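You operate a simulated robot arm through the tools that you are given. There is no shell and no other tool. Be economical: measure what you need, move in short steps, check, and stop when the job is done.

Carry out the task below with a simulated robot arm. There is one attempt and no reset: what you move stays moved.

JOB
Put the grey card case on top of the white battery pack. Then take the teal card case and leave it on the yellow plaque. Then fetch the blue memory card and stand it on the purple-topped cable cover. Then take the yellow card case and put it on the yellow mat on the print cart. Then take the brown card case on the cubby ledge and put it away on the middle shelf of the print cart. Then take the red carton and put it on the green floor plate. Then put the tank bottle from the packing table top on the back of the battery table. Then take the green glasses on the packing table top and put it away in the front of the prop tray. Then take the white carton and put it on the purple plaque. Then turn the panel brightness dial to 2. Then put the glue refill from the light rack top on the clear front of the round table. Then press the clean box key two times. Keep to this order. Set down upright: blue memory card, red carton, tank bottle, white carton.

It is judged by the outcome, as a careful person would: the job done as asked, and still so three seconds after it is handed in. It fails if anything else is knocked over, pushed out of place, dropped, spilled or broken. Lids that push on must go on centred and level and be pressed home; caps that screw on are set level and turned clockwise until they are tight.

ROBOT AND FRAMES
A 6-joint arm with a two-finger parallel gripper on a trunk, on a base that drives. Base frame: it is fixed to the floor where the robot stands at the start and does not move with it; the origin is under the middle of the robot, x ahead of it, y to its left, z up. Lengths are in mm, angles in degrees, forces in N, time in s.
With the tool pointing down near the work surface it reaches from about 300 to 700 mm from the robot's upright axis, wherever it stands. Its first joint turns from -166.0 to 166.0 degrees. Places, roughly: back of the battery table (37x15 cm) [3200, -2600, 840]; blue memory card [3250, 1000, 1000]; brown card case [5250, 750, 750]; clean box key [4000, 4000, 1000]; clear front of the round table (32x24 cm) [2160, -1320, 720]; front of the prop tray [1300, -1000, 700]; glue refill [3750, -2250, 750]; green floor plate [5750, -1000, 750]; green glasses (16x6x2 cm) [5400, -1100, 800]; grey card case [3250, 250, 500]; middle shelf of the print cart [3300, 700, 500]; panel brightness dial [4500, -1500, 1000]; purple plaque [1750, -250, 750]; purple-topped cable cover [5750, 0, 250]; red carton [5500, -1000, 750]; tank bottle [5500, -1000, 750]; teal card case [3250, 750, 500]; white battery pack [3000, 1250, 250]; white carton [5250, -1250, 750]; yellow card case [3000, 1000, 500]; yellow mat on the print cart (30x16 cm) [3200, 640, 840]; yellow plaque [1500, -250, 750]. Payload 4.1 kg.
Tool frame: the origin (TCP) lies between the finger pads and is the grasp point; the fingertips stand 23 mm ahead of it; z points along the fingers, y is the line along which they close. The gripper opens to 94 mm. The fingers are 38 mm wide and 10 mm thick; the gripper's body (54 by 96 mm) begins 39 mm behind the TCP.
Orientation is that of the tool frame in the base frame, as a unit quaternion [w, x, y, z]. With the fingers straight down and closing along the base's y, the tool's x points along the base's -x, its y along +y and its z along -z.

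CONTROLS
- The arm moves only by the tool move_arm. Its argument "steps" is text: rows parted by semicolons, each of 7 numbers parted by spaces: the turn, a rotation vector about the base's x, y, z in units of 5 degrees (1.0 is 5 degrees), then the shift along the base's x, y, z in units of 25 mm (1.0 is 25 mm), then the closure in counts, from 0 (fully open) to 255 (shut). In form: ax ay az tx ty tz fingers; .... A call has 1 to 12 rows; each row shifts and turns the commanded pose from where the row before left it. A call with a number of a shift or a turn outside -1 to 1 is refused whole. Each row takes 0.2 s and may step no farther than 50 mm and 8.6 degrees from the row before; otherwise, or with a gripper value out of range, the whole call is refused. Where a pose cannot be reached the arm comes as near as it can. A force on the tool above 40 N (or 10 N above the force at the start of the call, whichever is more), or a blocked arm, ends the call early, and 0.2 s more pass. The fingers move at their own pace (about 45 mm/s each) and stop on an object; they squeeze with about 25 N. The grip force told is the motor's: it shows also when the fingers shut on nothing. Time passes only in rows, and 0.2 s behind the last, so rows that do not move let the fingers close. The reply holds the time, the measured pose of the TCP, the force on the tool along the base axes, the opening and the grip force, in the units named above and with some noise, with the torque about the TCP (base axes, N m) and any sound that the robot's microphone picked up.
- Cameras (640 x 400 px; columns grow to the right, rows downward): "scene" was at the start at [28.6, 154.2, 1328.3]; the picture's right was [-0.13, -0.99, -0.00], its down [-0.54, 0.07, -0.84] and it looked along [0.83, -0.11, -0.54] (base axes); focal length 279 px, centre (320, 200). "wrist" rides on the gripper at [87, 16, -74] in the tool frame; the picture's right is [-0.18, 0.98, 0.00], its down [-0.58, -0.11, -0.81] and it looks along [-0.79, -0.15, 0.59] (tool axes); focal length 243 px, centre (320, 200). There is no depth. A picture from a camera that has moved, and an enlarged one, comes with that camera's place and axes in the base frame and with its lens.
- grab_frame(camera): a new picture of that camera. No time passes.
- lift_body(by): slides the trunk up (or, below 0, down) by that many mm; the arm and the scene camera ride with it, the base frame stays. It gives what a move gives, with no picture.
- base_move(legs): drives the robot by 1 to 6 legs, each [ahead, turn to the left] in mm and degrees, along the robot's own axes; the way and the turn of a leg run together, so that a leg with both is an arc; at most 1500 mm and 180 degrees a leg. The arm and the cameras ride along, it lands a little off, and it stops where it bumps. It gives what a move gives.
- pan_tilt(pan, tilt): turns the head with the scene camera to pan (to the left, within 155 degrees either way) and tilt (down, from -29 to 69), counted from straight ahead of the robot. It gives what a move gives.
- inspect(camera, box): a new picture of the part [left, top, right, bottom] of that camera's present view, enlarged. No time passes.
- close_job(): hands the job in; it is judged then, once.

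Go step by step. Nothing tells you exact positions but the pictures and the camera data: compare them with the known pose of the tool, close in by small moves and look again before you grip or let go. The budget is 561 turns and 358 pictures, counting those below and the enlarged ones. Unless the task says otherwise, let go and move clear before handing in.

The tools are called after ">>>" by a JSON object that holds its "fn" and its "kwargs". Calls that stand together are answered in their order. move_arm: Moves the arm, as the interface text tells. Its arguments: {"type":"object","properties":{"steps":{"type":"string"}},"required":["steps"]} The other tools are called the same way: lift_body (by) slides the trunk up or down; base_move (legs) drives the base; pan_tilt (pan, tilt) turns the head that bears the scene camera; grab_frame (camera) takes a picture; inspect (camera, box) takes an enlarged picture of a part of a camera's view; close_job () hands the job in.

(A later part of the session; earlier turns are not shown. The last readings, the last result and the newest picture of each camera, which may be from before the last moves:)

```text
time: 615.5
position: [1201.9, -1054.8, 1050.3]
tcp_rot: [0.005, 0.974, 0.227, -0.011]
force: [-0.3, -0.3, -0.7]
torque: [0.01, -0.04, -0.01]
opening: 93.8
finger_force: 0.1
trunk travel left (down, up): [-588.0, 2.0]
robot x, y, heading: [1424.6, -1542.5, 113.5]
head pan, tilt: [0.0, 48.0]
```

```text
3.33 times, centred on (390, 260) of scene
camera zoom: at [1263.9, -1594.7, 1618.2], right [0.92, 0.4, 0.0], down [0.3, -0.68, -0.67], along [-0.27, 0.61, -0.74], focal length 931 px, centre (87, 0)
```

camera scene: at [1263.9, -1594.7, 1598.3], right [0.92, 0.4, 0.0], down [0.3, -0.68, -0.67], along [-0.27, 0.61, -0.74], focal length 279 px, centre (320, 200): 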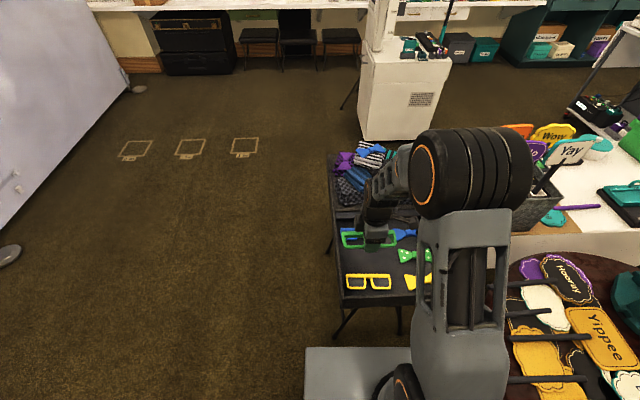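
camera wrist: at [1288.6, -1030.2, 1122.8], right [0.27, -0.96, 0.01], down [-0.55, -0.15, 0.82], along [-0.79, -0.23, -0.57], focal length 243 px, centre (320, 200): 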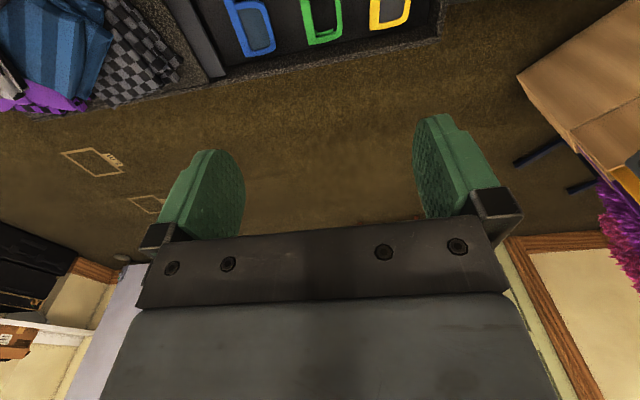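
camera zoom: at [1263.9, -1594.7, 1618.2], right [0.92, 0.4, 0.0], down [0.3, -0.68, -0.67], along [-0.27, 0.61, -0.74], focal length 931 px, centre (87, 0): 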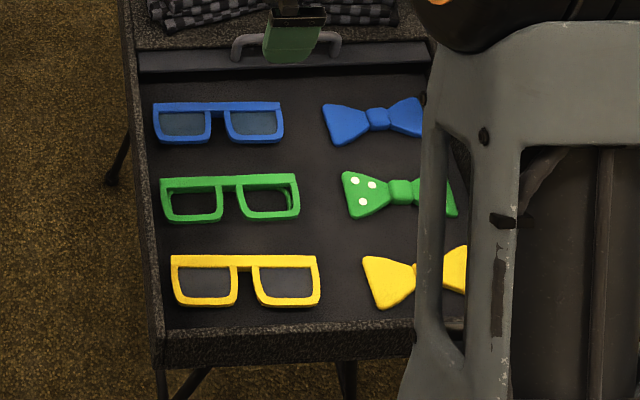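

The glasses are in their place. Now the white carton back on the packing table: I return the wrist to neutral and drive there.

>>> {"fn": "move_arm", "kwargs": {"steps": "0 0 -1 0.15 -0.4 -0.3 0;0 0 -1 0.15 -0.4 -0.3 0;0 0 -1 0.15 -0.4 -0.3 0;0 0 -1 0.15 -0.4 -0.3 0;0 0 -1 0.15 -0.4 -0.3 0;0 0 -1 0.15 -0.4 -0.3 0;0 0 -1 0.15 -0.4 0 0;0 0 -1 0.15 -0.4 0 0;0 0 -1 0 0 0 0;0 0 -1 0 0 0 0;0 0 -1 0 0 0 0;0 0 -1 0 0 0 0"}}

>>> {"fn": "move_arm", "kwargs": {"steps": "0 0 -1 0 0 0 0;0 0 -1 0 0 0 0;0 0 -1 0 0 0 0;0 0 -1 0 0 0 0;0 0 -1 0 0 0 0;0 0 -1 0 0 0 0"}}

>>> {"fn": "base_move", "kwargs": {"legs": [[0, 19], [-730, 0], [0, -109], [1450, 0], [1450, 0]]}}

```text
time: 618.0
position: [1231.3, -1133.5, 1005.0]
tcp_rot: [-0.002, 0.957, -0.291, -0.012]
force: [-0.2, 0.5, 0.0]
torque: [0.0, -0.02, -0.02]
opening: 94.0
finger_force: 0.1
trunk travel left (down, up): [-588.0, 2.0]
robot x, y, heading: [1426.9, -1542.1, 113.4]
head pan, tilt: [0.0, 48.0]
```

```text
time: 619.5
position: [1231.9, -1136.3, 1006.6]
tcp_rot: [-0.004, 0.849, -0.529, -0.011]
force: [-0.1, 0.4, -1.0]
torque: [0.0, 0.03, -0.02]
opening: 94.0
finger_force: 0.1
trunk travel left (down, up): [-588.0, 2.0]
robot x, y, heading: [1427.3, -1542.5, 113.5]
head pan, tilt: [0.0, 48.0]
```

```text
time: 642.5
position: [4888.8, -488.0, 1005.1]
tcp_rot: [0.009, -0.256, 0.967, 0.005]
force: [-0.1, 0.3, -0.1]
torque: [-0.04, 0.01, 0.01]
opening: 93.9
finger_force: 0.2
trunk travel left (down, up): [-588.0, 2.0]
robot x, y, heading: [4490.1, -705.5, 26.9]
head pan, tilt: [0.0, 48.0]
```

>>> {"fn": "base_move", "kwargs": {"legs": [[0, -19.5], [490, 0], [0, -74]]}}

>>> {"fn": "pan_tilt", "kwargs": {"pan": 0, "tilt": 45}}

>>> {"fn": "grab_frame", "kwargs": {"camera": "scene"}}

>>> {"fn": "grab_frame", "kwargs": {"camera": "wrist"}}

```text
time: 649.7
position: [5163.3, -1056.6, 1005.9]
tcp_rot: [0.012, 0.533, 0.846, -0.004]
force: [0.1, 0.8, 0.0]
torque: [0.03, -0.01, -0.01]
opening: 94.0
finger_force: 0.1
trunk travel left (down, up): [-588.0, 2.0]
robot x, y, heading: [4973.8, -641.8, -67.5]
head pan, tilt: [0.0, 48.0]
```

```text
time: 650.3
position: [5162.0, -1056.1, 1005.5]
tcp_rot: [0.011, 0.533, 0.846, -0.004]
force: [-0.7, -0.3, 0.1]
torque: [0.02, -0.01, -0.01]
opening: 94.0
finger_force: 0.0
trunk travel left (down, up): [-588.0, 2.0]
robot x, y, heading: [4971.5, -641.3, -67.1]
head pan, tilt: [0.0, 45.0]
```

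```text
169 pictures are left
camera scene: at [5133.7, -599.2, 1622.5], right [-0.92, -0.39, 0.0], down [-0.28, 0.65, -0.71], along [0.28, -0.65, -0.71], focal length 279 px, centre (320, 200)
```

scene: 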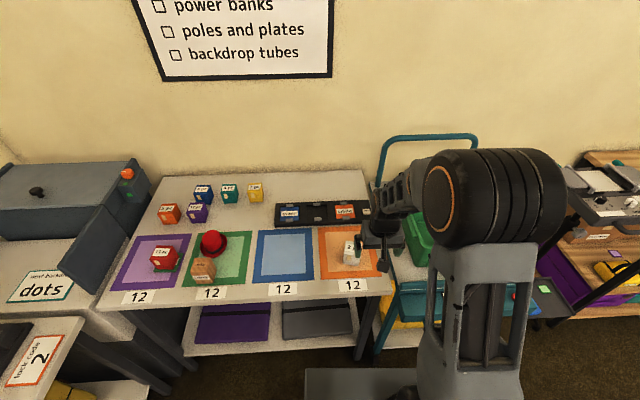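

```text
168 pictures are left
camera wrist: at [5140.4, -970.6, 1077.8], right [0.97, 0.26, 0.01], down [0.14, -0.56, 0.82], along [0.22, -0.79, -0.57], focal length 243 px, centre (320, 200)
```

wrist: 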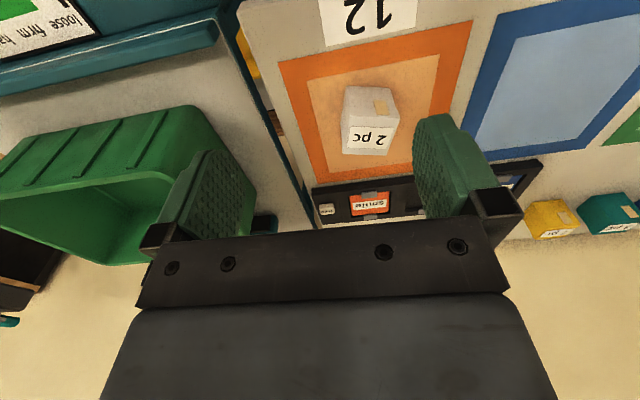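

>>> {"fn": "inspect", "kwargs": {"camera": "wrist", "box": [300, 60, 460, 180]}}

>>> {"fn": "inspect", "kwargs": {"camera": "scene", "box": [310, 210, 410, 290]}}

```text
3.33 times, centred on (380, 120) of wrist
camera zoom: at [5140.4, -970.6, 1077.8], right [0.97, 0.26, 0.01], down [0.14, -0.56, 0.82], along [0.22, -0.79, -0.57], focal length 809 px, centre (120, 467)
```

zoom: 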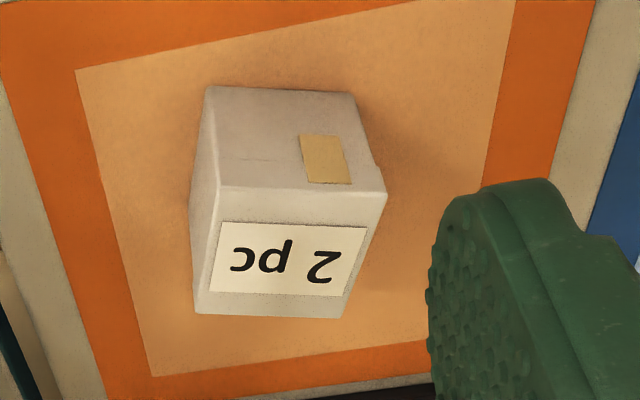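

```text
5.00 times, centred on (360, 250) of scene
camera zoom: at [5133.7, -599.2, 1622.5], right [-0.92, -0.39, 0.0], down [-0.28, 0.65, -0.71], along [0.28, -0.65, -0.71], focal length 1397 px, centre (120, -50)
```

zoom: 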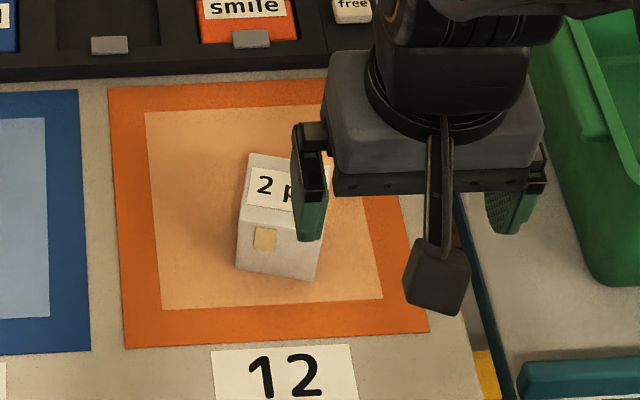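

The white carton is turned about 12°, centre near (5247, -1137). I go above it and match its yaw.

>>> {"fn": "move_arm", "kwargs": {"steps": "0 0 -0.54 0.68 -0.65 -0.6 0;0 0 -0.54 0.68 -0.65 -0.6 0;0 0 -0.54 0.68 -0.65 -0.6 0;0 0 -0.54 0.68 -0.65 -0.6 0;0 0 -0.54 0.68 -0.65 -0.6 0"}}

>>> {"fn": "grab_frame", "kwargs": {"camera": "wrist"}}

```text
time: 651.5
position: [5249.2, -1141.0, 930.9]
tcp_rot: [0.011, 0.629, 0.777, -0.005]
force: [0.2, -1.1, 0.0]
torque: [0.05, 0.02, 0.0]
opening: 94.1
finger_force: 0.0
trunk travel left (down, up): [-588.0, 2.0]
robot x, y, heading: [4973.6, -643.6, -66.9]
head pan, tilt: [0.0, 45.0]
```

```text
165 pictures are left
camera wrist: at [5246.8, -1051.2, 1003.4], right [1.0, 0.02, 0.01], down [0.01, -0.57, 0.82], along [0.03, -0.82, -0.57], focal length 243 px, centre (320, 200)
```

wrist: 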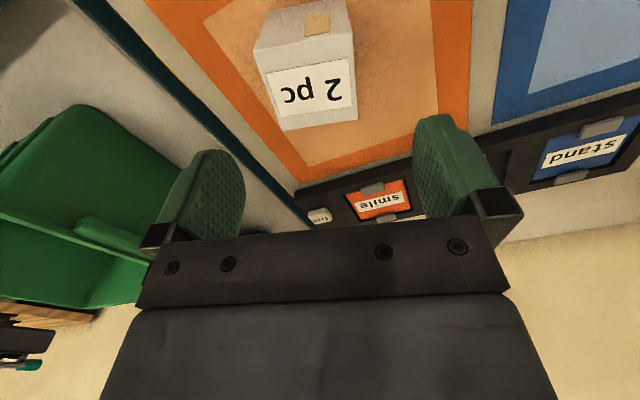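

>>> {"fn": "move_arm", "kwargs": {"steps": "0 0 0 -0.16 0.2 -0.6 30;0 0 0 0 0 -1 30;0 0 0 0 0 -1 30;0 0 0 0 0 -0.3 30"}}

>>> {"fn": "grab_frame", "kwargs": {"camera": "wrist"}}

```text
time: 652.5
position: [5243.7, -1134.1, 859.0]
tcp_rot: [0.01, 0.63, 0.777, -0.005]
force: [0.0, 0.6, 0.4]
torque: [-0.01, -0.01, -0.01]
opening: 83.1
finger_force: 0.0
trunk travel left (down, up): [-588.0, 2.0]
robot x, y, heading: [4976.2, -640.6, -67.0]
head pan, tilt: [0.0, 45.0]
```

```text
164 pictures are left
camera wrist: at [5241.6, -1045.4, 931.1], right [1.0, 0.03, 0.01], down [0.01, -0.57, 0.82], along [0.03, -0.82, -0.57], focal length 243 px, centre (320, 200)
```

wrist: 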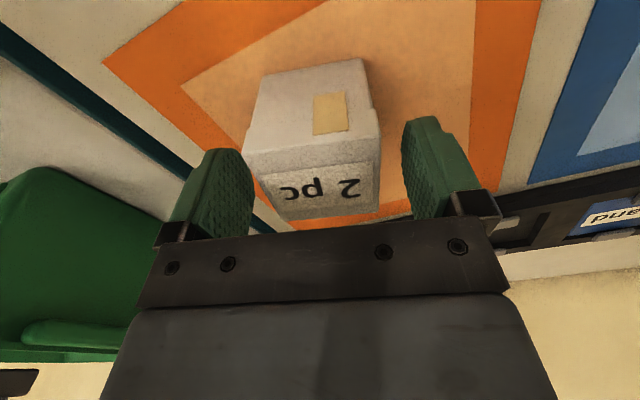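

>>> {"fn": "move_arm", "kwargs": {"steps": "0 0 0 -0.2 0 0 10;0 0 0 0 0 -0.5 10;0 0 0 0 0 -0.46 10;0 0 0 0 0 0 100;0 0 0 0 0 0 255;0 0 0 0 0 0 255;0 0 0 0 0 0 255"}}

>>> {"fn": "grab_frame", "kwargs": {"camera": "wrist"}}

```text
time: 654.1
position: [5238.5, -1133.8, 835.0]
tcp_rot: [0.011, 0.628, 0.778, -0.005]
force: [0.8, -0.9, 0.0]
torque: [-0.01, 0.04, 0.03]
opening: 53.8
finger_force: 25.7
trunk travel left (down, up): [-588.0, 2.0]
robot x, y, heading: [4970.2, -642.4, -67.2]
head pan, tilt: [0.0, 45.0]
```

```text
163 pictures are left
camera wrist: at [5236.5, -1044.2, 906.3], right [1.0, 0.03, 0.01], down [0.01, -0.57, 0.82], along [0.03, -0.82, -0.57], focal length 243 px, centre (320, 200)
```

wrist: 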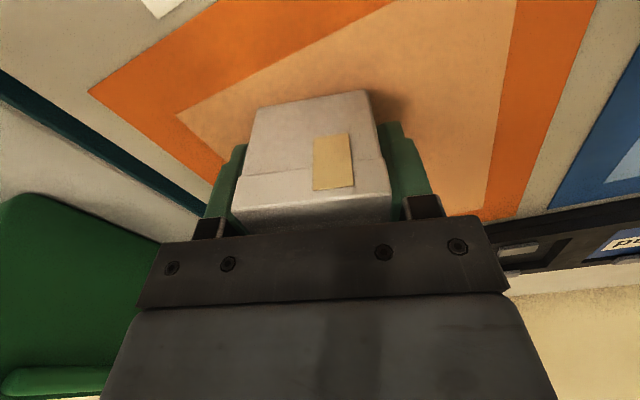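

The white carton is held. I lift, retract and carry it to the plaque table by the known lanes.

>>> {"fn": "move_arm", "kwargs": {"steps": "0 0 0 0 0 0.6 255;0 0 0 0 0 1 255;0 0 0 0 0 1 255;0 0 0 0 0 1 255;0 0 0 0 0 1 255;0 0 0 -0.4 0.9 0.5 255;0 0 0 -0.4 0.9 0 255;0 0 0 -0.4 0.9 0 255;0 0 0 -0.4 0.9 0 255;0 0 0 -0.4 0.9 0 255"}}

>>> {"fn": "base_move", "kwargs": {"legs": [[0, -107.4], [835, 0], [835, 0], [0, -72], [880, 0], [880, 0]]}}

>>> {"fn": "pan_tilt", "kwargs": {"pan": 0, "tilt": 30}}

>>> {"fn": "grab_frame", "kwargs": {"camera": "scene"}}

```text
time: 656.3
position: [5191.4, -1022.2, 960.5]
tcp_rot: [0.011, 0.629, 0.777, -0.005]
force: [0.0, 0.3, -1.0]
torque: [0.0, -0.03, 0.0]
opening: 54.4
finger_force: 25.3
trunk travel left (down, up): [-588.0, 2.0]
robot x, y, heading: [4971.0, -641.9, -67.1]
head pan, tilt: [0.0, 45.0]
```

```text
time: 681.0
position: [2448.6, 1213.4, 960.1]
tcp_rot: [-0.005, 0.765, -0.644, -0.01]
force: [-0.7, -0.4, -1.8]
torque: [0.0, 0.01, 0.02]
opening: 53.6
finger_force: 25.0
trunk travel left (down, up): [-588.0, 2.0]
robot x, y, heading: [2654.3, 827.3, 110.8]
head pan, tilt: [0.0, 45.0]
```

```text
time: 681.7
position: [2447.4, 1214.6, 959.9]
tcp_rot: [-0.005, 0.765, -0.644, -0.01]
force: [0.1, -0.2, -0.8]
torque: [0.0, 0.01, -0.02]
opening: 54.0
finger_force: 25.0
trunk travel left (down, up): [-588.0, 2.0]
robot x, y, heading: [2652.7, 828.2, 110.8]
head pan, tilt: [0.0, 30.0]
```

```text
162 pictures are left
camera scene: at [2483.2, 797.8, 1645.0], right [0.94, 0.35, 0.0], down [0.18, -0.47, -0.87], along [-0.31, 0.81, -0.5], focal length 279 px, centre (320, 200)
```

scene: 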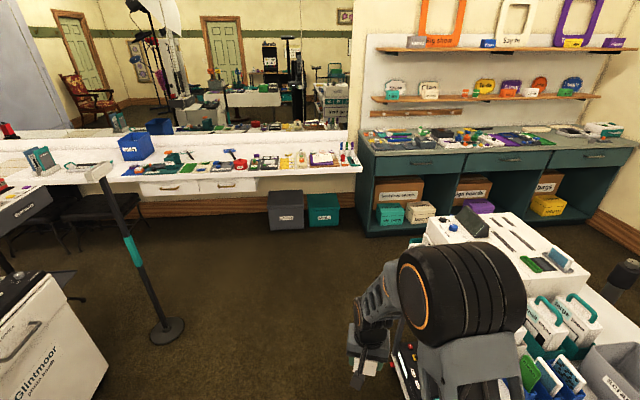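

>>> {"fn": "base_move", "kwargs": {"legs": [[0, 92.6], [640, 0], [640, 0], [0, 90]]}}

>>> {"fn": "pan_tilt", "kwargs": {"pan": 0, "tilt": 45}}

>>> {"fn": "grab_frame", "kwargs": {"camera": "scene"}}

>>> {"fn": "grab_frame", "kwargs": {"camera": "wrist"}}

```text
time: 696.3
position: [1744.9, -90.7, 961.0]
tcp_rot: [0.01, 0.604, 0.797, -0.005]
force: [-0.6, 0.2, -1.9]
torque: [-0.03, 0.04, -0.01]
opening: 54.0
finger_force: 24.9
trunk travel left (down, up): [-588.0, 2.0]
robot x, y, heading: [1506.9, 272.1, -63.7]
head pan, tilt: [0.0, 30.0]
```

```text
time: 697.1
position: [1744.0, -90.7, 960.1]
tcp_rot: [0.011, 0.605, 0.796, -0.005]
force: [0.5, -0.2, -1.1]
torque: [0.02, 0.0, 0.0]
opening: 53.6
finger_force: 25.4
trunk travel left (down, up): [-588.0, 2.0]
robot x, y, heading: [1501.5, 276.6, -63.8]
head pan, tilt: [0.0, 45.0]
```

```text
161 pictures are left
camera scene: at [1660.9, 328.5, 1622.5], right [-0.9, -0.45, 0.0], down [-0.31, 0.63, -0.71], along [0.32, -0.63, -0.71], focal length 279 px, centre (320, 200)
```

scene: 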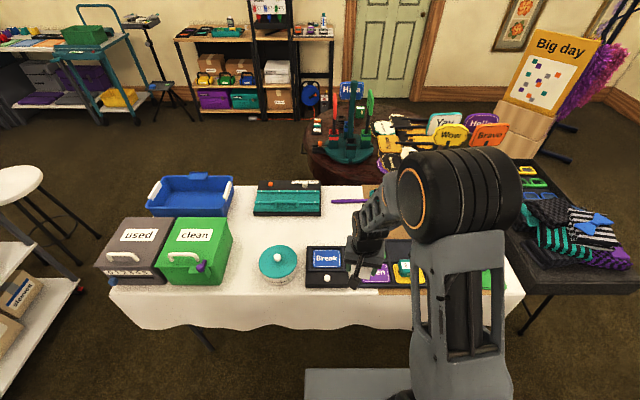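

```text
160 pictures are left
camera wrist: at [1737.3, -1.4, 1032.4], right [1.0, 0.09, 0.01], down [0.04, -0.57, 0.82], along [0.08, -0.82, -0.57], focal length 243 px, centre (320, 200)
```

wrist: 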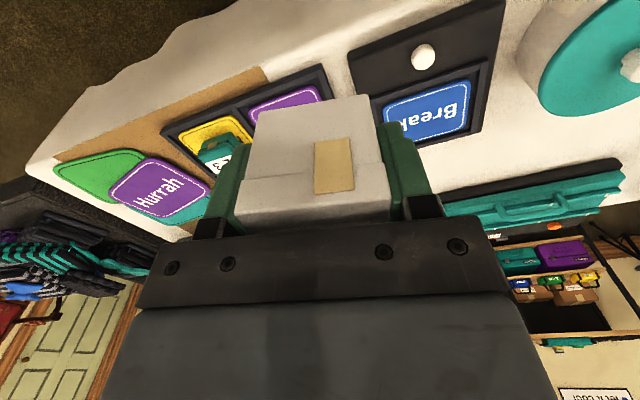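

>>> {"fn": "inspect", "kwargs": {"camera": "scene", "box": [300, 230, 420, 305]}}

```text
5.33 times, centred on (360, 268) of scene
camera zoom: at [1660.9, 328.5, 1622.5], right [-0.9, -0.45, 0.0], down [-0.31, 0.63, -0.71], along [0.32, -0.63, -0.71], focal length 1490 px, centre (107, -160)
```

zoom: 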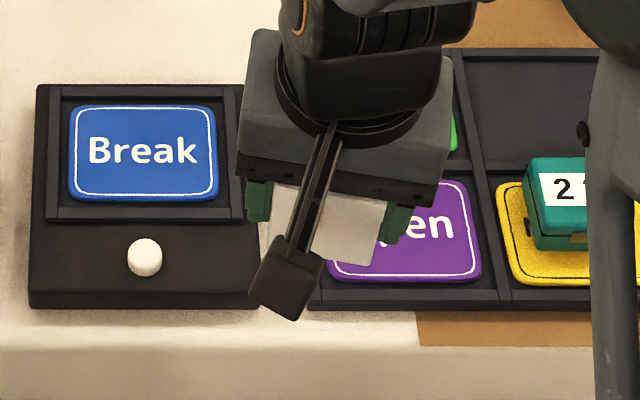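

The purple "Open" plaque's centre is near (1719, -212). I move above it and square up.

>>> {"fn": "move_arm", "kwargs": {"steps": "0 0 0.32 -0.2 -0.97 0 255;0 0 0.32 -0.2 -0.97 0 255;0 0 0.32 -0.2 -0.97 0 255;0 0 0.32 -0.2 -0.97 0 255;0 0 0.32 -0.2 -0.97 0 255;0 0 0 0 0 -1 255;0 0 0 0 0 -1 255;0 0 0 0 0 -1 255;0 0 0 0 0 -1 255"}}

>>> {"fn": "grab_frame", "kwargs": {"camera": "wrist"}}

>>> {"fn": "inspect", "kwargs": {"camera": "scene", "box": [320, 220, 440, 295]}}

```text
time: 699.1
position: [1719.4, -211.7, 858.9]
tcp_rot: [0.011, 0.547, 0.837, -0.004]
force: [-0.8, -0.6, -1.1]
torque: [0.0, -0.02, -0.01]
opening: 53.7
finger_force: 24.9
trunk travel left (down, up): [-588.0, 2.0]
robot x, y, heading: [1502.8, 275.0, -63.7]
head pan, tilt: [0.0, 45.0]
```

```text
158 pictures are left
camera wrist: at [1700.2, -124.1, 932.3], right [0.97, 0.23, 0.01], down [0.12, -0.56, 0.82], along [0.19, -0.8, -0.57], focal length 243 px, centre (320, 200)
```

wrist: 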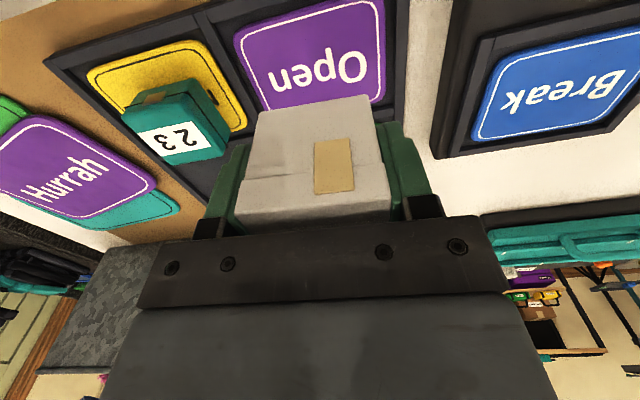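

```text
5.33 times, centred on (380, 258) of scene
camera zoom: at [1661.0, 328.3, 1622.5], right [-0.9, -0.45, 0.0], down [-0.32, 0.63, -0.71], along [0.31, -0.63, -0.71], focal length 1490 px, centre (0, -107)
```

zoom: 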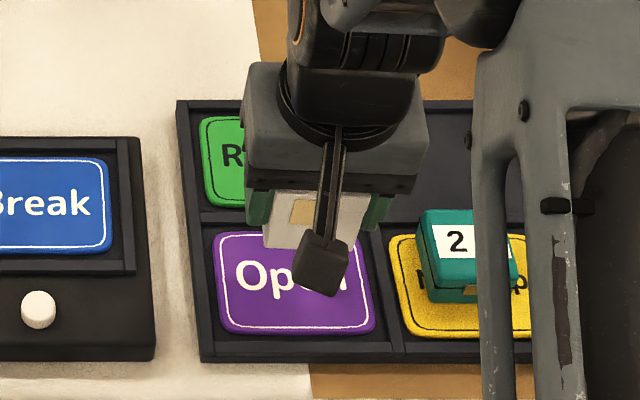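

Nearly centred; a tiny correction, then I lower it onto the plaque.

>>> {"fn": "move_arm", "kwargs": {"steps": "0 0 0 0.16 -0.14 -0.8 255;0 0 0 0 0 -1 255;0 0 0 0 0 -0.6 255;0 0 0 0 0 -0.2 255;0 0 0 0 0 0 255"}}

>>> {"fn": "inspect", "kwargs": {"camera": "scene", "box": [320, 220, 440, 295]}}

>>> {"fn": "grab_frame", "kwargs": {"camera": "wrist"}}

```text
time: 700.3
position: [1724.3, -213.6, 794.4]
tcp_rot: [0.011, 0.547, 0.837, -0.004]
force: [-0.1, 0.0, -0.5]
torque: [0.01, 0.0, 0.01]
opening: 53.8
finger_force: 25.0
trunk travel left (down, up): [-588.0, 2.0]
robot x, y, heading: [1503.1, 274.7, -63.6]
head pan, tilt: [0.0, 45.0]
```

```text
5.33 times, centred on (380, 258) of scene
camera zoom: at [1660.8, 328.5, 1622.5], right [-0.9, -0.45, 0.0], down [-0.32, 0.63, -0.71], along [0.31, -0.63, -0.71], focal length 1490 px, centre (0, -107)
```

zoom: 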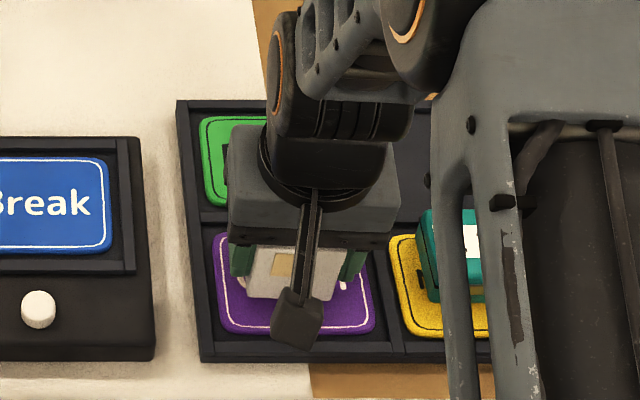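

```text
155 pictures are left
camera wrist: at [1704.0, -127.0, 866.4], right [0.97, 0.23, 0.01], down [0.12, -0.56, 0.82], along [0.19, -0.8, -0.57], focal length 243 px, centre (320, 200)
```

wrist: 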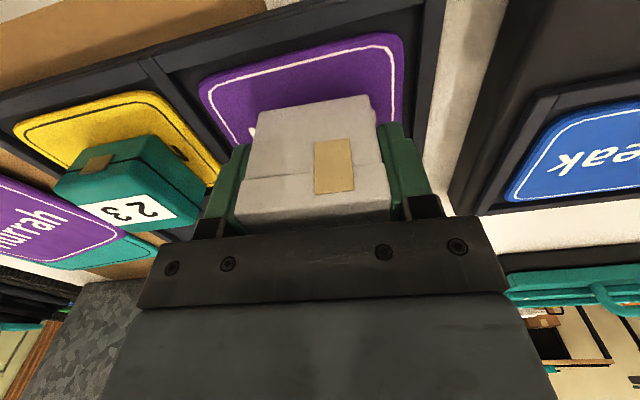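

>>> {"fn": "move_arm", "kwargs": {"steps": "0 0 0 0 0 -0.2 255;0 0 0 0 0 -0.12 255;0 0 0 0 0 -0.1 255;0 0 0 0 0 0 255"}}

```text
time: 701.3
position: [1723.1, -215.0, 787.3]
tcp_rot: [0.013, 0.547, 0.837, -0.006]
force: [-1.4, 1.1, 21.4]
torque: [0.2, 0.11, 0.03]
opening: 53.9
finger_force: 24.5
trunk travel left (down, up): [-588.0, 2.0]
robot x, y, heading: [1505.6, 272.7, -63.5]
head pan, tilt: [0.0, 45.0]
```

Contact. Release and rise.

>>> {"fn": "move_arm", "kwargs": {"steps": "0 0 0 0 0 0.06 255;0 0 0 0 0 0 180;0 0 0 0 0 0 90;0 0 0 0 0 0 60;0 0 0 0 0 0.5 60;0 0 0 0 0 1 60;0 0 0 0 0 1 60;0 0 0 0 0 1 60;0 0 0 0 0 1 60;0 0 0 -0.4 0.9 1 0;0 0 0 -0.4 0.9 1 0;0 0 0 -0.4 0.9 1 0"}}

>>> {"fn": "grab_frame", "kwargs": {"camera": "wrist"}}

>>> {"fn": "inspect", "kwargs": {"camera": "scene", "box": [320, 220, 440, 295]}}

```text
time: 703.9
position: [1694.5, -143.8, 973.1]
tcp_rot: [0.011, 0.548, 0.836, -0.004]
force: [0.0, 0.1, -0.2]
torque: [0.01, 0.04, 0.0]
opening: 93.9
finger_force: 0.0
trunk travel left (down, up): [-588.0, 2.0]
robot x, y, heading: [1504.7, 274.7, -63.7]
head pan, tilt: [0.0, 45.0]
```

```text
154 pictures are left
camera wrist: at [1674.8, -57.1, 1046.2], right [0.97, 0.22, 0.01], down [0.12, -0.56, 0.82], along [0.19, -0.8, -0.57], focal length 243 px, centre (320, 200)
```

wrist: 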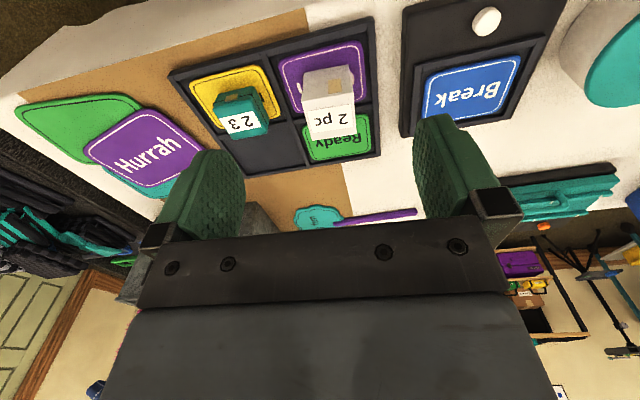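

```text
5.33 times, centred on (380, 258) of scene
camera zoom: at [1660.6, 329.2, 1622.4], right [-0.9, -0.45, 0.0], down [-0.32, 0.63, -0.71], along [0.32, -0.63, -0.71], focal length 1490 px, centre (0, -107)
```

zoom: 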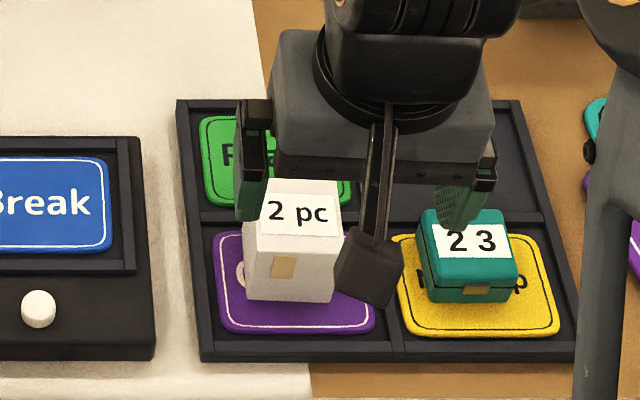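

The white carton stands on the purple plaque. Next the brightness dial near (4500, -1500, 1000), on the lamp stand. I drive there.

>>> {"fn": "base_move", "kwargs": {"legs": [[0, 87], [1250, 0], [0, -90], [845, 0], [845, 0]]}}

>>> {"fn": "base_move", "kwargs": {"legs": [[0, 53.4], [700, 0], [0, -53.4]]}}

>>> {"fn": "pan_tilt", "kwargs": {"pan": 0, "tilt": 25}}

>>> {"fn": "grab_frame", "kwargs": {"camera": "scene"}}

```text
time: 725.7
position: [3398.0, -1177.8, 973.6]
tcp_rot: [0.01, 0.575, 0.818, -0.005]
force: [0.0, -0.7, 0.7]
torque: [0.01, -0.01, 0.0]
opening: 94.0
finger_force: 0.0
trunk travel left (down, up): [-588.0, 2.0]
robot x, y, heading: [3233.5, -748.1, -67.8]
head pan, tilt: [0.0, 45.0]
```

```text
time: 734.4
position: [4079.0, -1355.5, 973.5]
tcp_rot: [0.01, 0.58, 0.815, -0.005]
force: [0.1, -0.4, -0.7]
torque: [-0.03, 0.0, 0.02]
opening: 94.0
finger_force: 0.1
trunk travel left (down, up): [-588.0, 2.0]
robot x, y, heading: [3923.7, -923.9, -68.0]
head pan, tilt: [0.0, 45.0]
```

```text
time: 735.2
position: [4079.1, -1356.6, 974.1]
tcp_rot: [0.011, 0.58, 0.815, -0.004]
force: [0.4, 0.1, -0.5]
torque: [0.01, 0.02, 0.02]
opening: 93.9
finger_force: 0.0
trunk travel left (down, up): [-588.0, 2.0]
robot x, y, heading: [3923.2, -922.5, -68.1]
head pan, tilt: [0.0, 25.0]
```

```text
152 pictures are left
camera scene: at [4086.5, -891.5, 1653.0], right [-0.93, -0.37, 0.0], down [-0.16, 0.39, -0.91], along [0.34, -0.84, -0.42], focal length 279 px, centre (320, 200)
```

scene: 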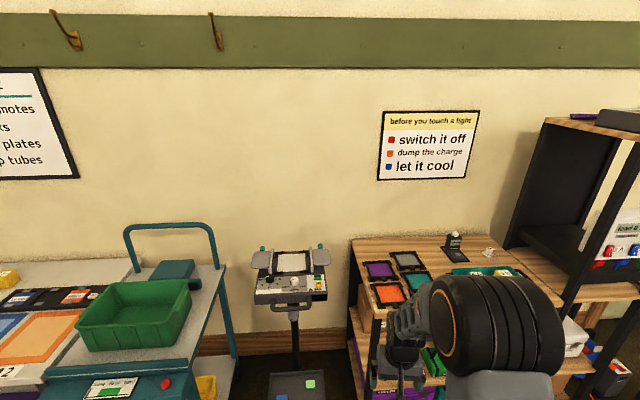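

>>> {"fn": "inspect", "kwargs": {"camera": "scene", "box": [240, 235, 340, 320]}}

>>> {"fn": "inspect", "kwargs": {"camera": "scene", "box": [340, 220, 520, 320]}}

```text
4.71 times, centred on (290, 278) of scene
camera zoom: at [4086.5, -891.5, 1653.0], right [-0.93, -0.37, 0.0], down [-0.16, 0.39, -0.91], along [0.34, -0.84, -0.42], focal length 1314 px, centre (461, -165)
```

zoom: 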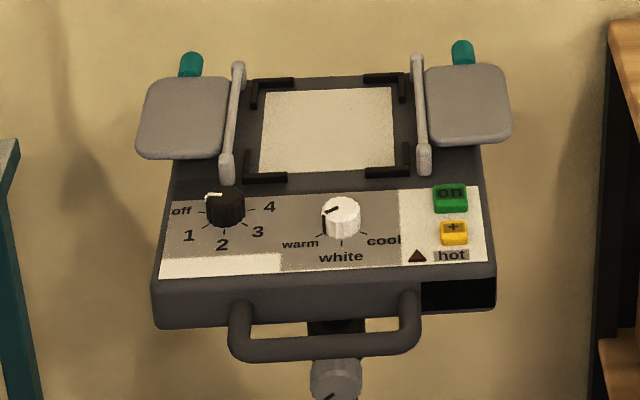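

```text
3.56 times, centred on (430, 270) of scene
camera zoom: at [4086.5, -891.5, 1653.0], right [-0.93, -0.37, 0.0], down [-0.16, 0.39, -0.91], along [0.34, -0.84, -0.42], focal length 993 px, centre (-71, -49)
```

zoom: 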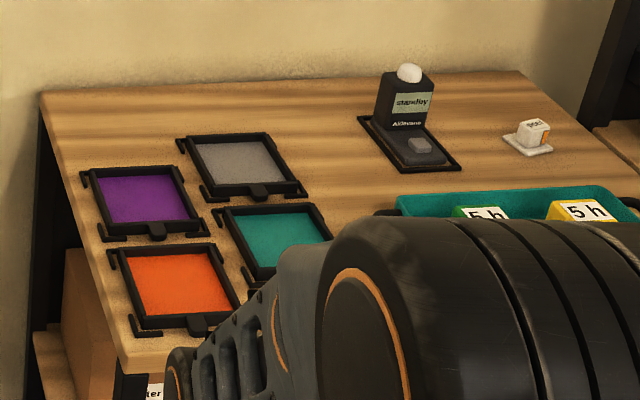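

>>> {"fn": "inspect", "kwargs": {"camera": "scene", "box": [262, 270, 312, 300]}}

```text
12.80 times, centred on (287, 285) of scene
camera zoom: at [4086.5, -891.5, 1653.0], right [-0.93, -0.37, 0.0], down [-0.16, 0.39, -0.91], along [0.34, -0.84, -0.42], focal length 3575 px, centre (742, -888)
```

zoom: 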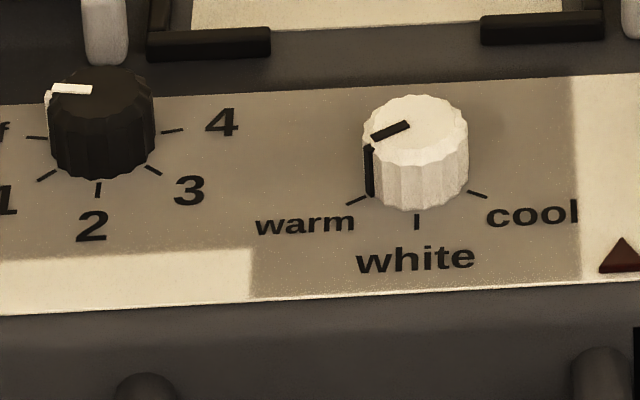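

The black dial points to "off" (left) and its axis is vertical; "2" is a quarter turn counter-clockwise seen from above. I come closer and get a second view.

>>> {"fn": "base_move", "kwargs": {"legs": [[0, 61], [300, 0], [0, -60]]}}

>>> {"fn": "pan_tilt", "kwargs": {"pan": 0, "tilt": 45}}

>>> {"fn": "grab_frame", "kwargs": {"camera": "scene"}}

>>> {"fn": "grab_frame", "kwargs": {"camera": "wrist"}}

```text
time: 742.7
position: [4393.1, -1376.4, 973.4]
tcp_rot: [0.011, 0.567, 0.823, -0.005]
force: [0.6, 0.9, 0.6]
torque: [-0.02, -0.01, -0.02]
opening: 94.1
finger_force: 0.1
trunk travel left (down, up): [-588.0, 2.0]
robot x, y, heading: [4222.3, -948.8, -66.4]
head pan, tilt: [0.0, 25.0]
```

```text
time: 743.6
position: [4393.1, -1378.0, 973.6]
tcp_rot: [0.011, 0.567, 0.823, -0.004]
force: [0.1, 0.8, 0.1]
torque: [-0.02, -0.03, -0.03]
opening: 94.0
finger_force: 0.0
trunk travel left (down, up): [-588.0, 2.0]
robot x, y, heading: [4221.7, -950.9, -66.6]
head pan, tilt: [0.0, 45.0]
```

```text
148 pictures are left
camera scene: at [4381.3, -902.9, 1622.5], right [-0.92, -0.4, 0.0], down [-0.28, 0.65, -0.71], along [0.28, -0.65, -0.71], focal length 279 px, centre (320, 200)
```

scene: 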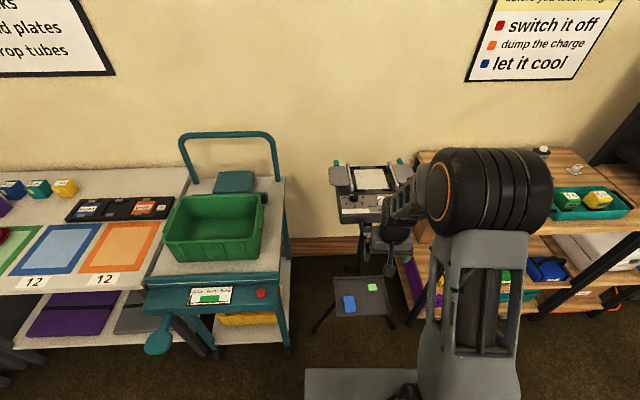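

```text
147 pictures are left
camera wrist: at [4376.8, -1289.6, 1046.0], right [0.98, 0.18, 0.01], down [0.09, -0.57, 0.82], along [0.15, -0.81, -0.57], focal length 243 px, centre (320, 200)
```

wrist: 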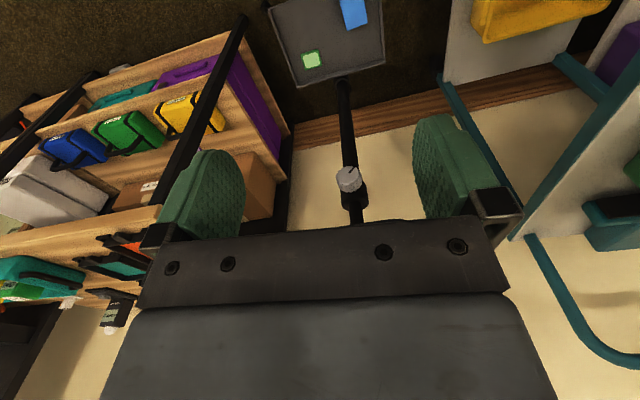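

The gripper is lower than the panel, so I first back it off and raise it, then zoom in on the dial.

>>> {"fn": "move_arm", "kwargs": {"steps": "0 0 0 -0.4 0.9 0.5 0;0 0 0 -0.4 0.9 1 0;0 0 0 0 0 1 0;0 0 0 0 0 1 0;0 0 0 0 0 1 0"}}

>>> {"fn": "inspect", "kwargs": {"camera": "scene", "box": [325, 150, 425, 240]}}

>>> {"fn": "inspect", "kwargs": {"camera": "scene", "box": [335, 190, 385, 220]}}

```text
time: 744.8
position: [4373.2, -1331.2, 1085.2]
tcp_rot: [0.011, 0.568, 0.823, -0.005]
force: [0.7, 0.1, 1.0]
torque: [0.0, 0.02, 0.0]
opening: 94.2
finger_force: 0.0
trunk travel left (down, up): [-588.0, 2.0]
robot x, y, heading: [4225.1, -953.7, -66.3]
head pan, tilt: [0.0, 45.0]
```

```text
4.44 times, centred on (375, 195) of scene
camera zoom: at [4381.2, -902.5, 1622.4], right [-0.92, -0.4, 0.0], down [-0.28, 0.65, -0.71], along [0.28, -0.65, -0.71], focal length 1242 px, centre (76, 222)
```

zoom: 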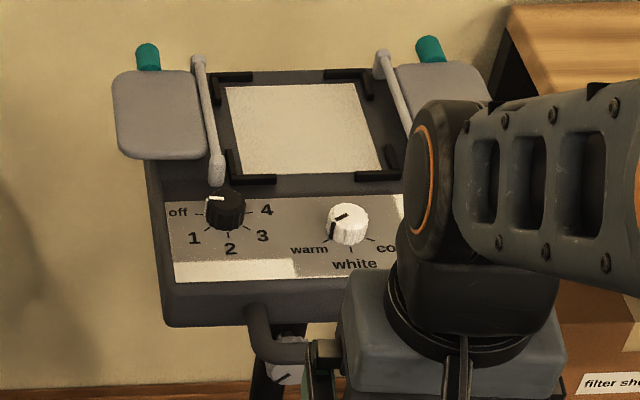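

```text
12.80 times, centred on (360, 205) of scene
camera zoom: at [4381.2, -902.5, 1622.4], right [-0.92, -0.4, 0.0], down [-0.28, 0.65, -0.71], along [0.28, -0.65, -0.71], focal length 3575 px, centre (-192, 136)
```

zoom: 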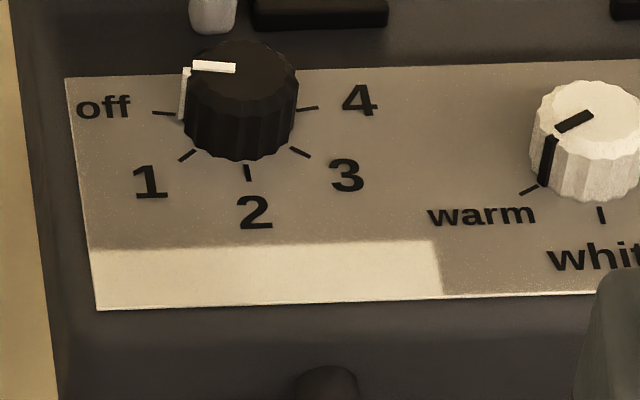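

The dial's top is at about (4534, -1532, 1006), 29 mm across, with a clamp arm close behind it. I'll grip it left-right and turn in two bites; first I move above it.

>>> {"fn": "move_arm", "kwargs": {"steps": "0 0 -0.6 0.715 -0.893 0 0;0 0 -0.6 0.715 -0.893 0 0;0 0 -0.6 0.715 -0.893 0 0;0 0 -0.6 0.715 -0.893 0 0;0 0 0 0.715 -0.893 0 0;0 0 0 0.715 -0.893 0 0;0 0 0 0.715 -0.893 0 0;0 0 0 0.715 -0.893 0 0;0 0 0 0.715 -0.893 0 0"}}

>>> {"fn": "grab_frame", "kwargs": {"camera": "wrist"}}

>>> {"fn": "inspect", "kwargs": {"camera": "scene", "box": [315, 140, 415, 230]}}

```text
time: 746.8
position: [4534.7, -1535.0, 1086.5]
tcp_rot: [0.01, 0.65, 0.76, -0.006]
force: [0.2, 0.6, 0.6]
torque: [-0.02, -0.02, -0.02]
opening: 94.2
finger_force: 0.1
trunk travel left (down, up): [-588.0, 2.0]
robot x, y, heading: [4223.6, -946.7, -66.3]
head pan, tilt: [0.0, 45.0]
```

```text
144 pictures are left
camera wrist: at [4538.2, -1445.0, 1158.6], right [1.0, -0.03, 0.01], down [-0.03, -0.57, 0.82], along [-0.02, -0.82, -0.57], focal length 243 px, centre (320, 200)
```

wrist: 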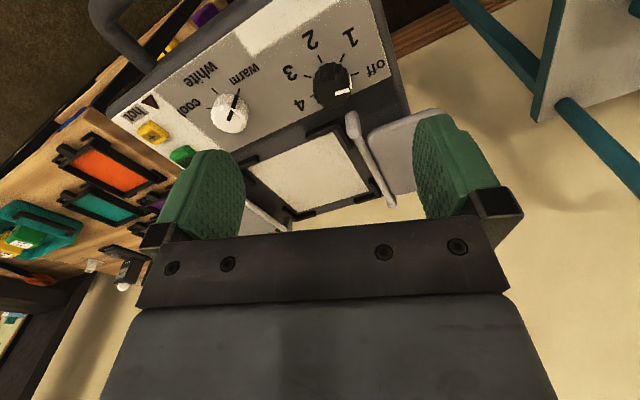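

```text
4.44 times, centred on (365, 185) of scene
camera zoom: at [4381.7, -903.4, 1622.5], right [-0.92, -0.4, 0.0], down [-0.28, 0.65, -0.71], along [0.28, -0.65, -0.71], focal length 1242 px, centre (120, 267)
```

zoom: 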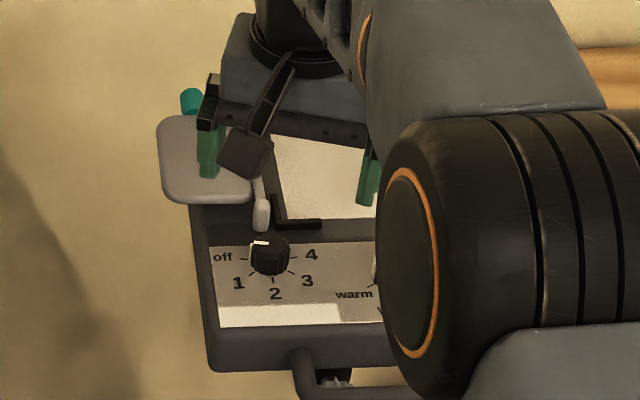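

>>> {"fn": "move_arm", "kwargs": {"steps": "0 0 0 0.36 0.36 0 110;0 0 0 0 0 -1 110;0 0 0 0 0 -0.5 110;0 0 0 0 0 0 110"}}

>>> {"fn": "grab_frame", "kwargs": {"camera": "wrist"}}

>>> {"fn": "inspect", "kwargs": {"camera": "scene", "box": [315, 150, 395, 220]}}

```text
time: 747.8
position: [4543.6, -1523.7, 1048.4]
tcp_rot: [0.01, 0.651, 0.759, -0.005]
force: [-0.2, 0.1, 1.1]
torque: [-0.04, 0.02, -0.01]
opening: 53.6
finger_force: 0.0
trunk travel left (down, up): [-588.0, 2.0]
robot x, y, heading: [4220.0, -950.8, -66.2]
head pan, tilt: [0.0, 45.0]
```

```text
142 pictures are left
camera wrist: at [4546.7, -1434.4, 1120.4], right [1.0, -0.03, 0.01], down [-0.02, -0.57, 0.82], along [-0.02, -0.82, -0.57], focal length 243 px, centre (320, 200)
```

wrist: 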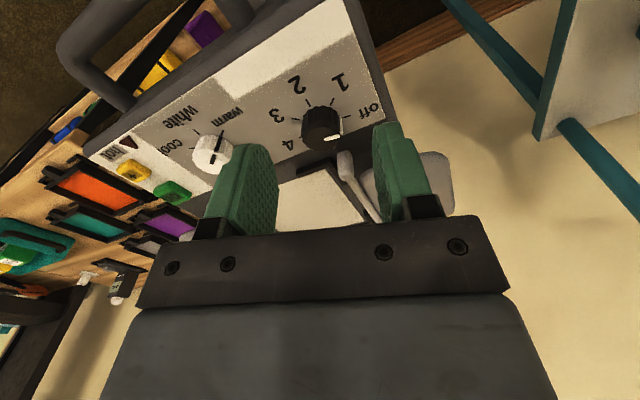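

```text
5.71 times, centred on (355, 185) of scene
camera zoom: at [4381.4, -902.9, 1622.5], right [-0.92, -0.4, 0.0], down [-0.28, 0.65, -0.71], along [0.28, -0.65, -0.71], focal length 1596 px, centre (120, 286)
```

zoom: 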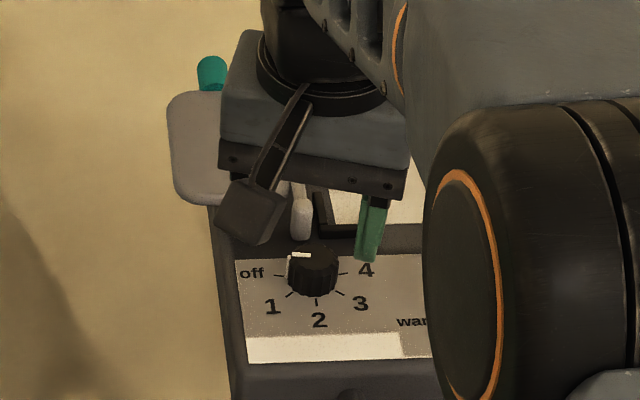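

The two sightings agree: dial centre (4546, -1525). I set the fingers round it.

>>> {"fn": "move_arm", "kwargs": {"steps": "0 0 0 0.1 -0.06 0 110;0 0 0 0 0 -0.8 110;0 0 0 0 0 -0.6 110;0 0 0 0 0 0 110"}}

>>> {"fn": "grab_frame", "kwargs": {"camera": "wrist"}}

>>> {"fn": "inspect", "kwargs": {"camera": "scene", "box": [315, 150, 395, 220]}}

```text
time: 748.8
position: [4542.8, -1525.6, 1013.2]
tcp_rot: [0.011, 0.65, 0.76, -0.005]
force: [-0.4, 0.6, -0.3]
torque: [0.01, 0.0, 0.02]
opening: 53.4
finger_force: 0.1
trunk travel left (down, up): [-588.0, 2.0]
robot x, y, heading: [4219.6, -951.8, -65.9]
head pan, tilt: [0.0, 45.0]
```

```text
140 pictures are left
camera wrist: at [4546.9, -1435.9, 1085.4], right [1.0, -0.03, 0.01], down [-0.03, -0.57, 0.82], along [-0.02, -0.82, -0.57], focal length 243 px, centre (320, 200)
```

wrist: 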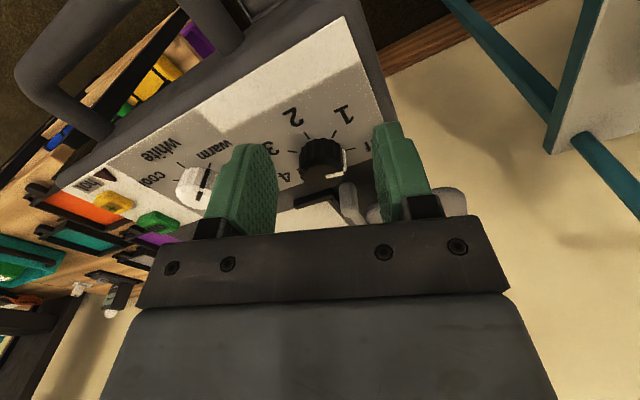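

```text
5.71 times, centred on (355, 185) of scene
camera zoom: at [4381.3, -902.9, 1622.5], right [-0.92, -0.4, 0.0], down [-0.28, 0.65, -0.71], along [0.28, -0.65, -0.71], focal length 1596 px, centre (120, 286)
```

zoom: 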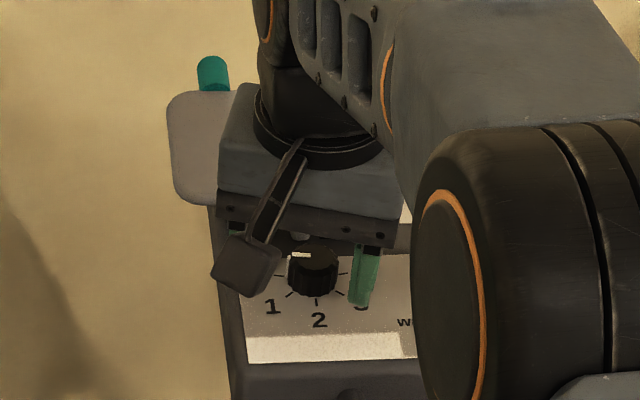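

Centred. I close on the dial.

>>> {"fn": "move_arm", "kwargs": {"steps": "0 0 0 0.06 0.03 -0.1 150;0 0 0 0 0 0 200;0 0 0 0 0 0 255;0 0 0 0 0 0 255"}}

```text
time: 749.8
position: [4541.1, -1524.6, 1011.4]
tcp_rot: [0.009, 0.652, 0.758, -0.005]
force: [-30.4, 0.7, -0.5]
torque: [-0.05, 0.74, -0.68]
opening: 26.1
finger_force: 44.8
trunk travel left (down, up): [-588.0, 2.0]
robot x, y, heading: [4222.1, -945.7, -66.7]
head pan, tilt: [0.0, 45.0]
```

The dial pushes sideways on the fingers; I shift a few mm to relieve that before turning.

>>> {"fn": "move_arm", "kwargs": {"steps": "0 0 0 -0.08 0 0 255;0 0 0 -0.06 0 0 255;0 0 0 0 0 0 255"}}

```text
time: 750.6
position: [4541.2, -1523.4, 1012.1]
tcp_rot: [0.01, 0.65, 0.76, -0.005]
force: [-21.3, 5.2, -10.1]
torque: [0.36, 0.45, -0.46]
opening: 25.2
finger_force: 45.0
trunk travel left (down, up): [-588.0, 2.0]
robot x, y, heading: [4220.9, -949.3, -66.2]
head pan, tilt: [0.0, 45.0]
```

>>> {"fn": "move_arm", "kwargs": {"steps": "0 0 0 -0.1 0 0 255;0 0 0 -0.06 0 0 255;0 0 0 0 0 0 255"}}

>>> {"fn": "grab_frame", "kwargs": {"camera": "wrist"}}

```text
time: 751.4
position: [4541.2, -1524.0, 1012.1]
tcp_rot: [0.011, 0.65, 0.76, -0.005]
force: [1.5, 12.2, -10.3]
torque: [0.52, 0.03, 0.08]
opening: 25.0
finger_force: 45.4
trunk travel left (down, up): [-588.0, 2.0]
robot x, y, heading: [4221.3, -950.9, -66.1]
head pan, tilt: [0.0, 45.0]
```

```text
138 pictures are left
camera wrist: at [4543.4, -1434.2, 1083.8], right [1.0, -0.03, 0.01], down [-0.03, -0.57, 0.82], along [-0.02, -0.82, -0.57], focal length 243 px, centre (320, 200)
```

wrist: 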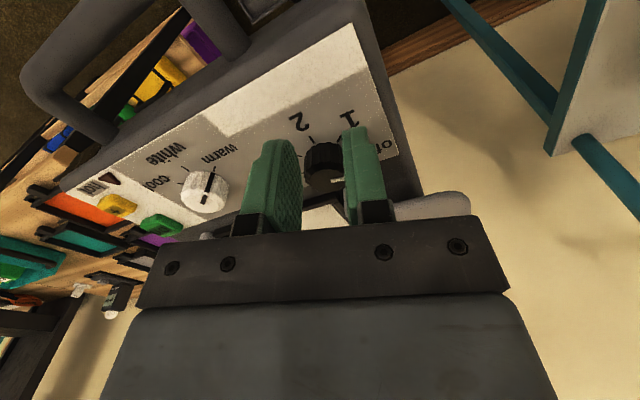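

Balanced now. I turn the dial counter-clockwise by the first 30°.

>>> {"fn": "move_arm", "kwargs": {"steps": "0 0 0 0 0.05 0.05 255;0 0 1 0 0 0 255;0 0 1 0 0 0 255;0 0 1 0 0 0 255;0 0 1 0 0 0 255;0 0 1 0 0 0 255;0 0 1 0 0 0 255;0 0 0 0 0 0 255"}}

>>> {"fn": "grab_frame", "kwargs": {"camera": "wrist"}}

>>> {"fn": "inspect", "kwargs": {"camera": "scene", "box": [315, 150, 395, 220]}}

```text
time: 752.8
position: [4528.9, -1520.1, 1012.7]
tcp_rot: [0.003, 0.485, 0.875, -0.002]
force: [-25.7, 21.3, -1.4]
torque: [0.38, 0.64, -0.26]
opening: 0.0
finger_force: 42.4
trunk travel left (down, up): [-588.0, 2.0]
robot x, y, heading: [4220.7, -950.2, -66.7]
head pan, tilt: [0.0, 45.0]
stopped in row 6: the force on the tool passed its limit at 42 N (the readings are from after the stop); the commanded pose is now the measured one
```

```text
137 pictures are left
camera wrist: at [4496.8, -1437.0, 1085.4], right [0.93, 0.36, 0.0], down [0.21, -0.54, 0.81], along [0.3, -0.76, -0.58], focal length 243 px, centre (320, 200)
```

wrist: 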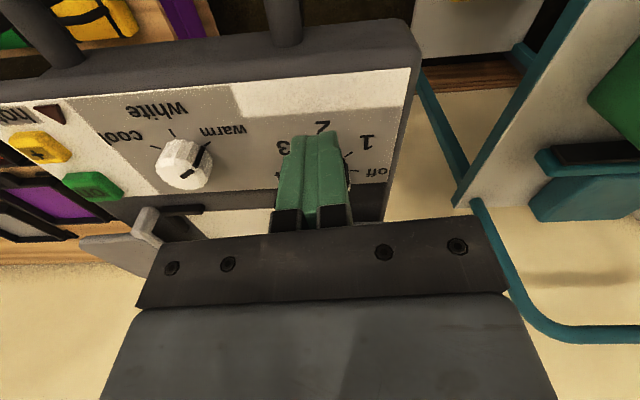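

```text
5.71 times, centred on (355, 185) of scene
camera zoom: at [4376.7, -898.3, 1623.1], right [-0.92, -0.39, 0.0], down [-0.28, 0.65, -0.71], along [0.28, -0.65, -0.7], focal length 1596 px, centre (120, 286)
```

zoom: 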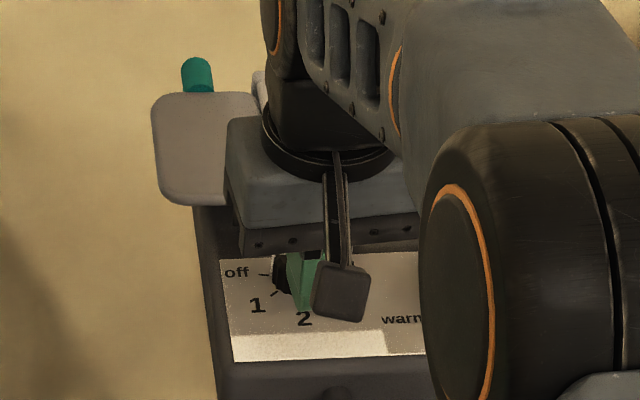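

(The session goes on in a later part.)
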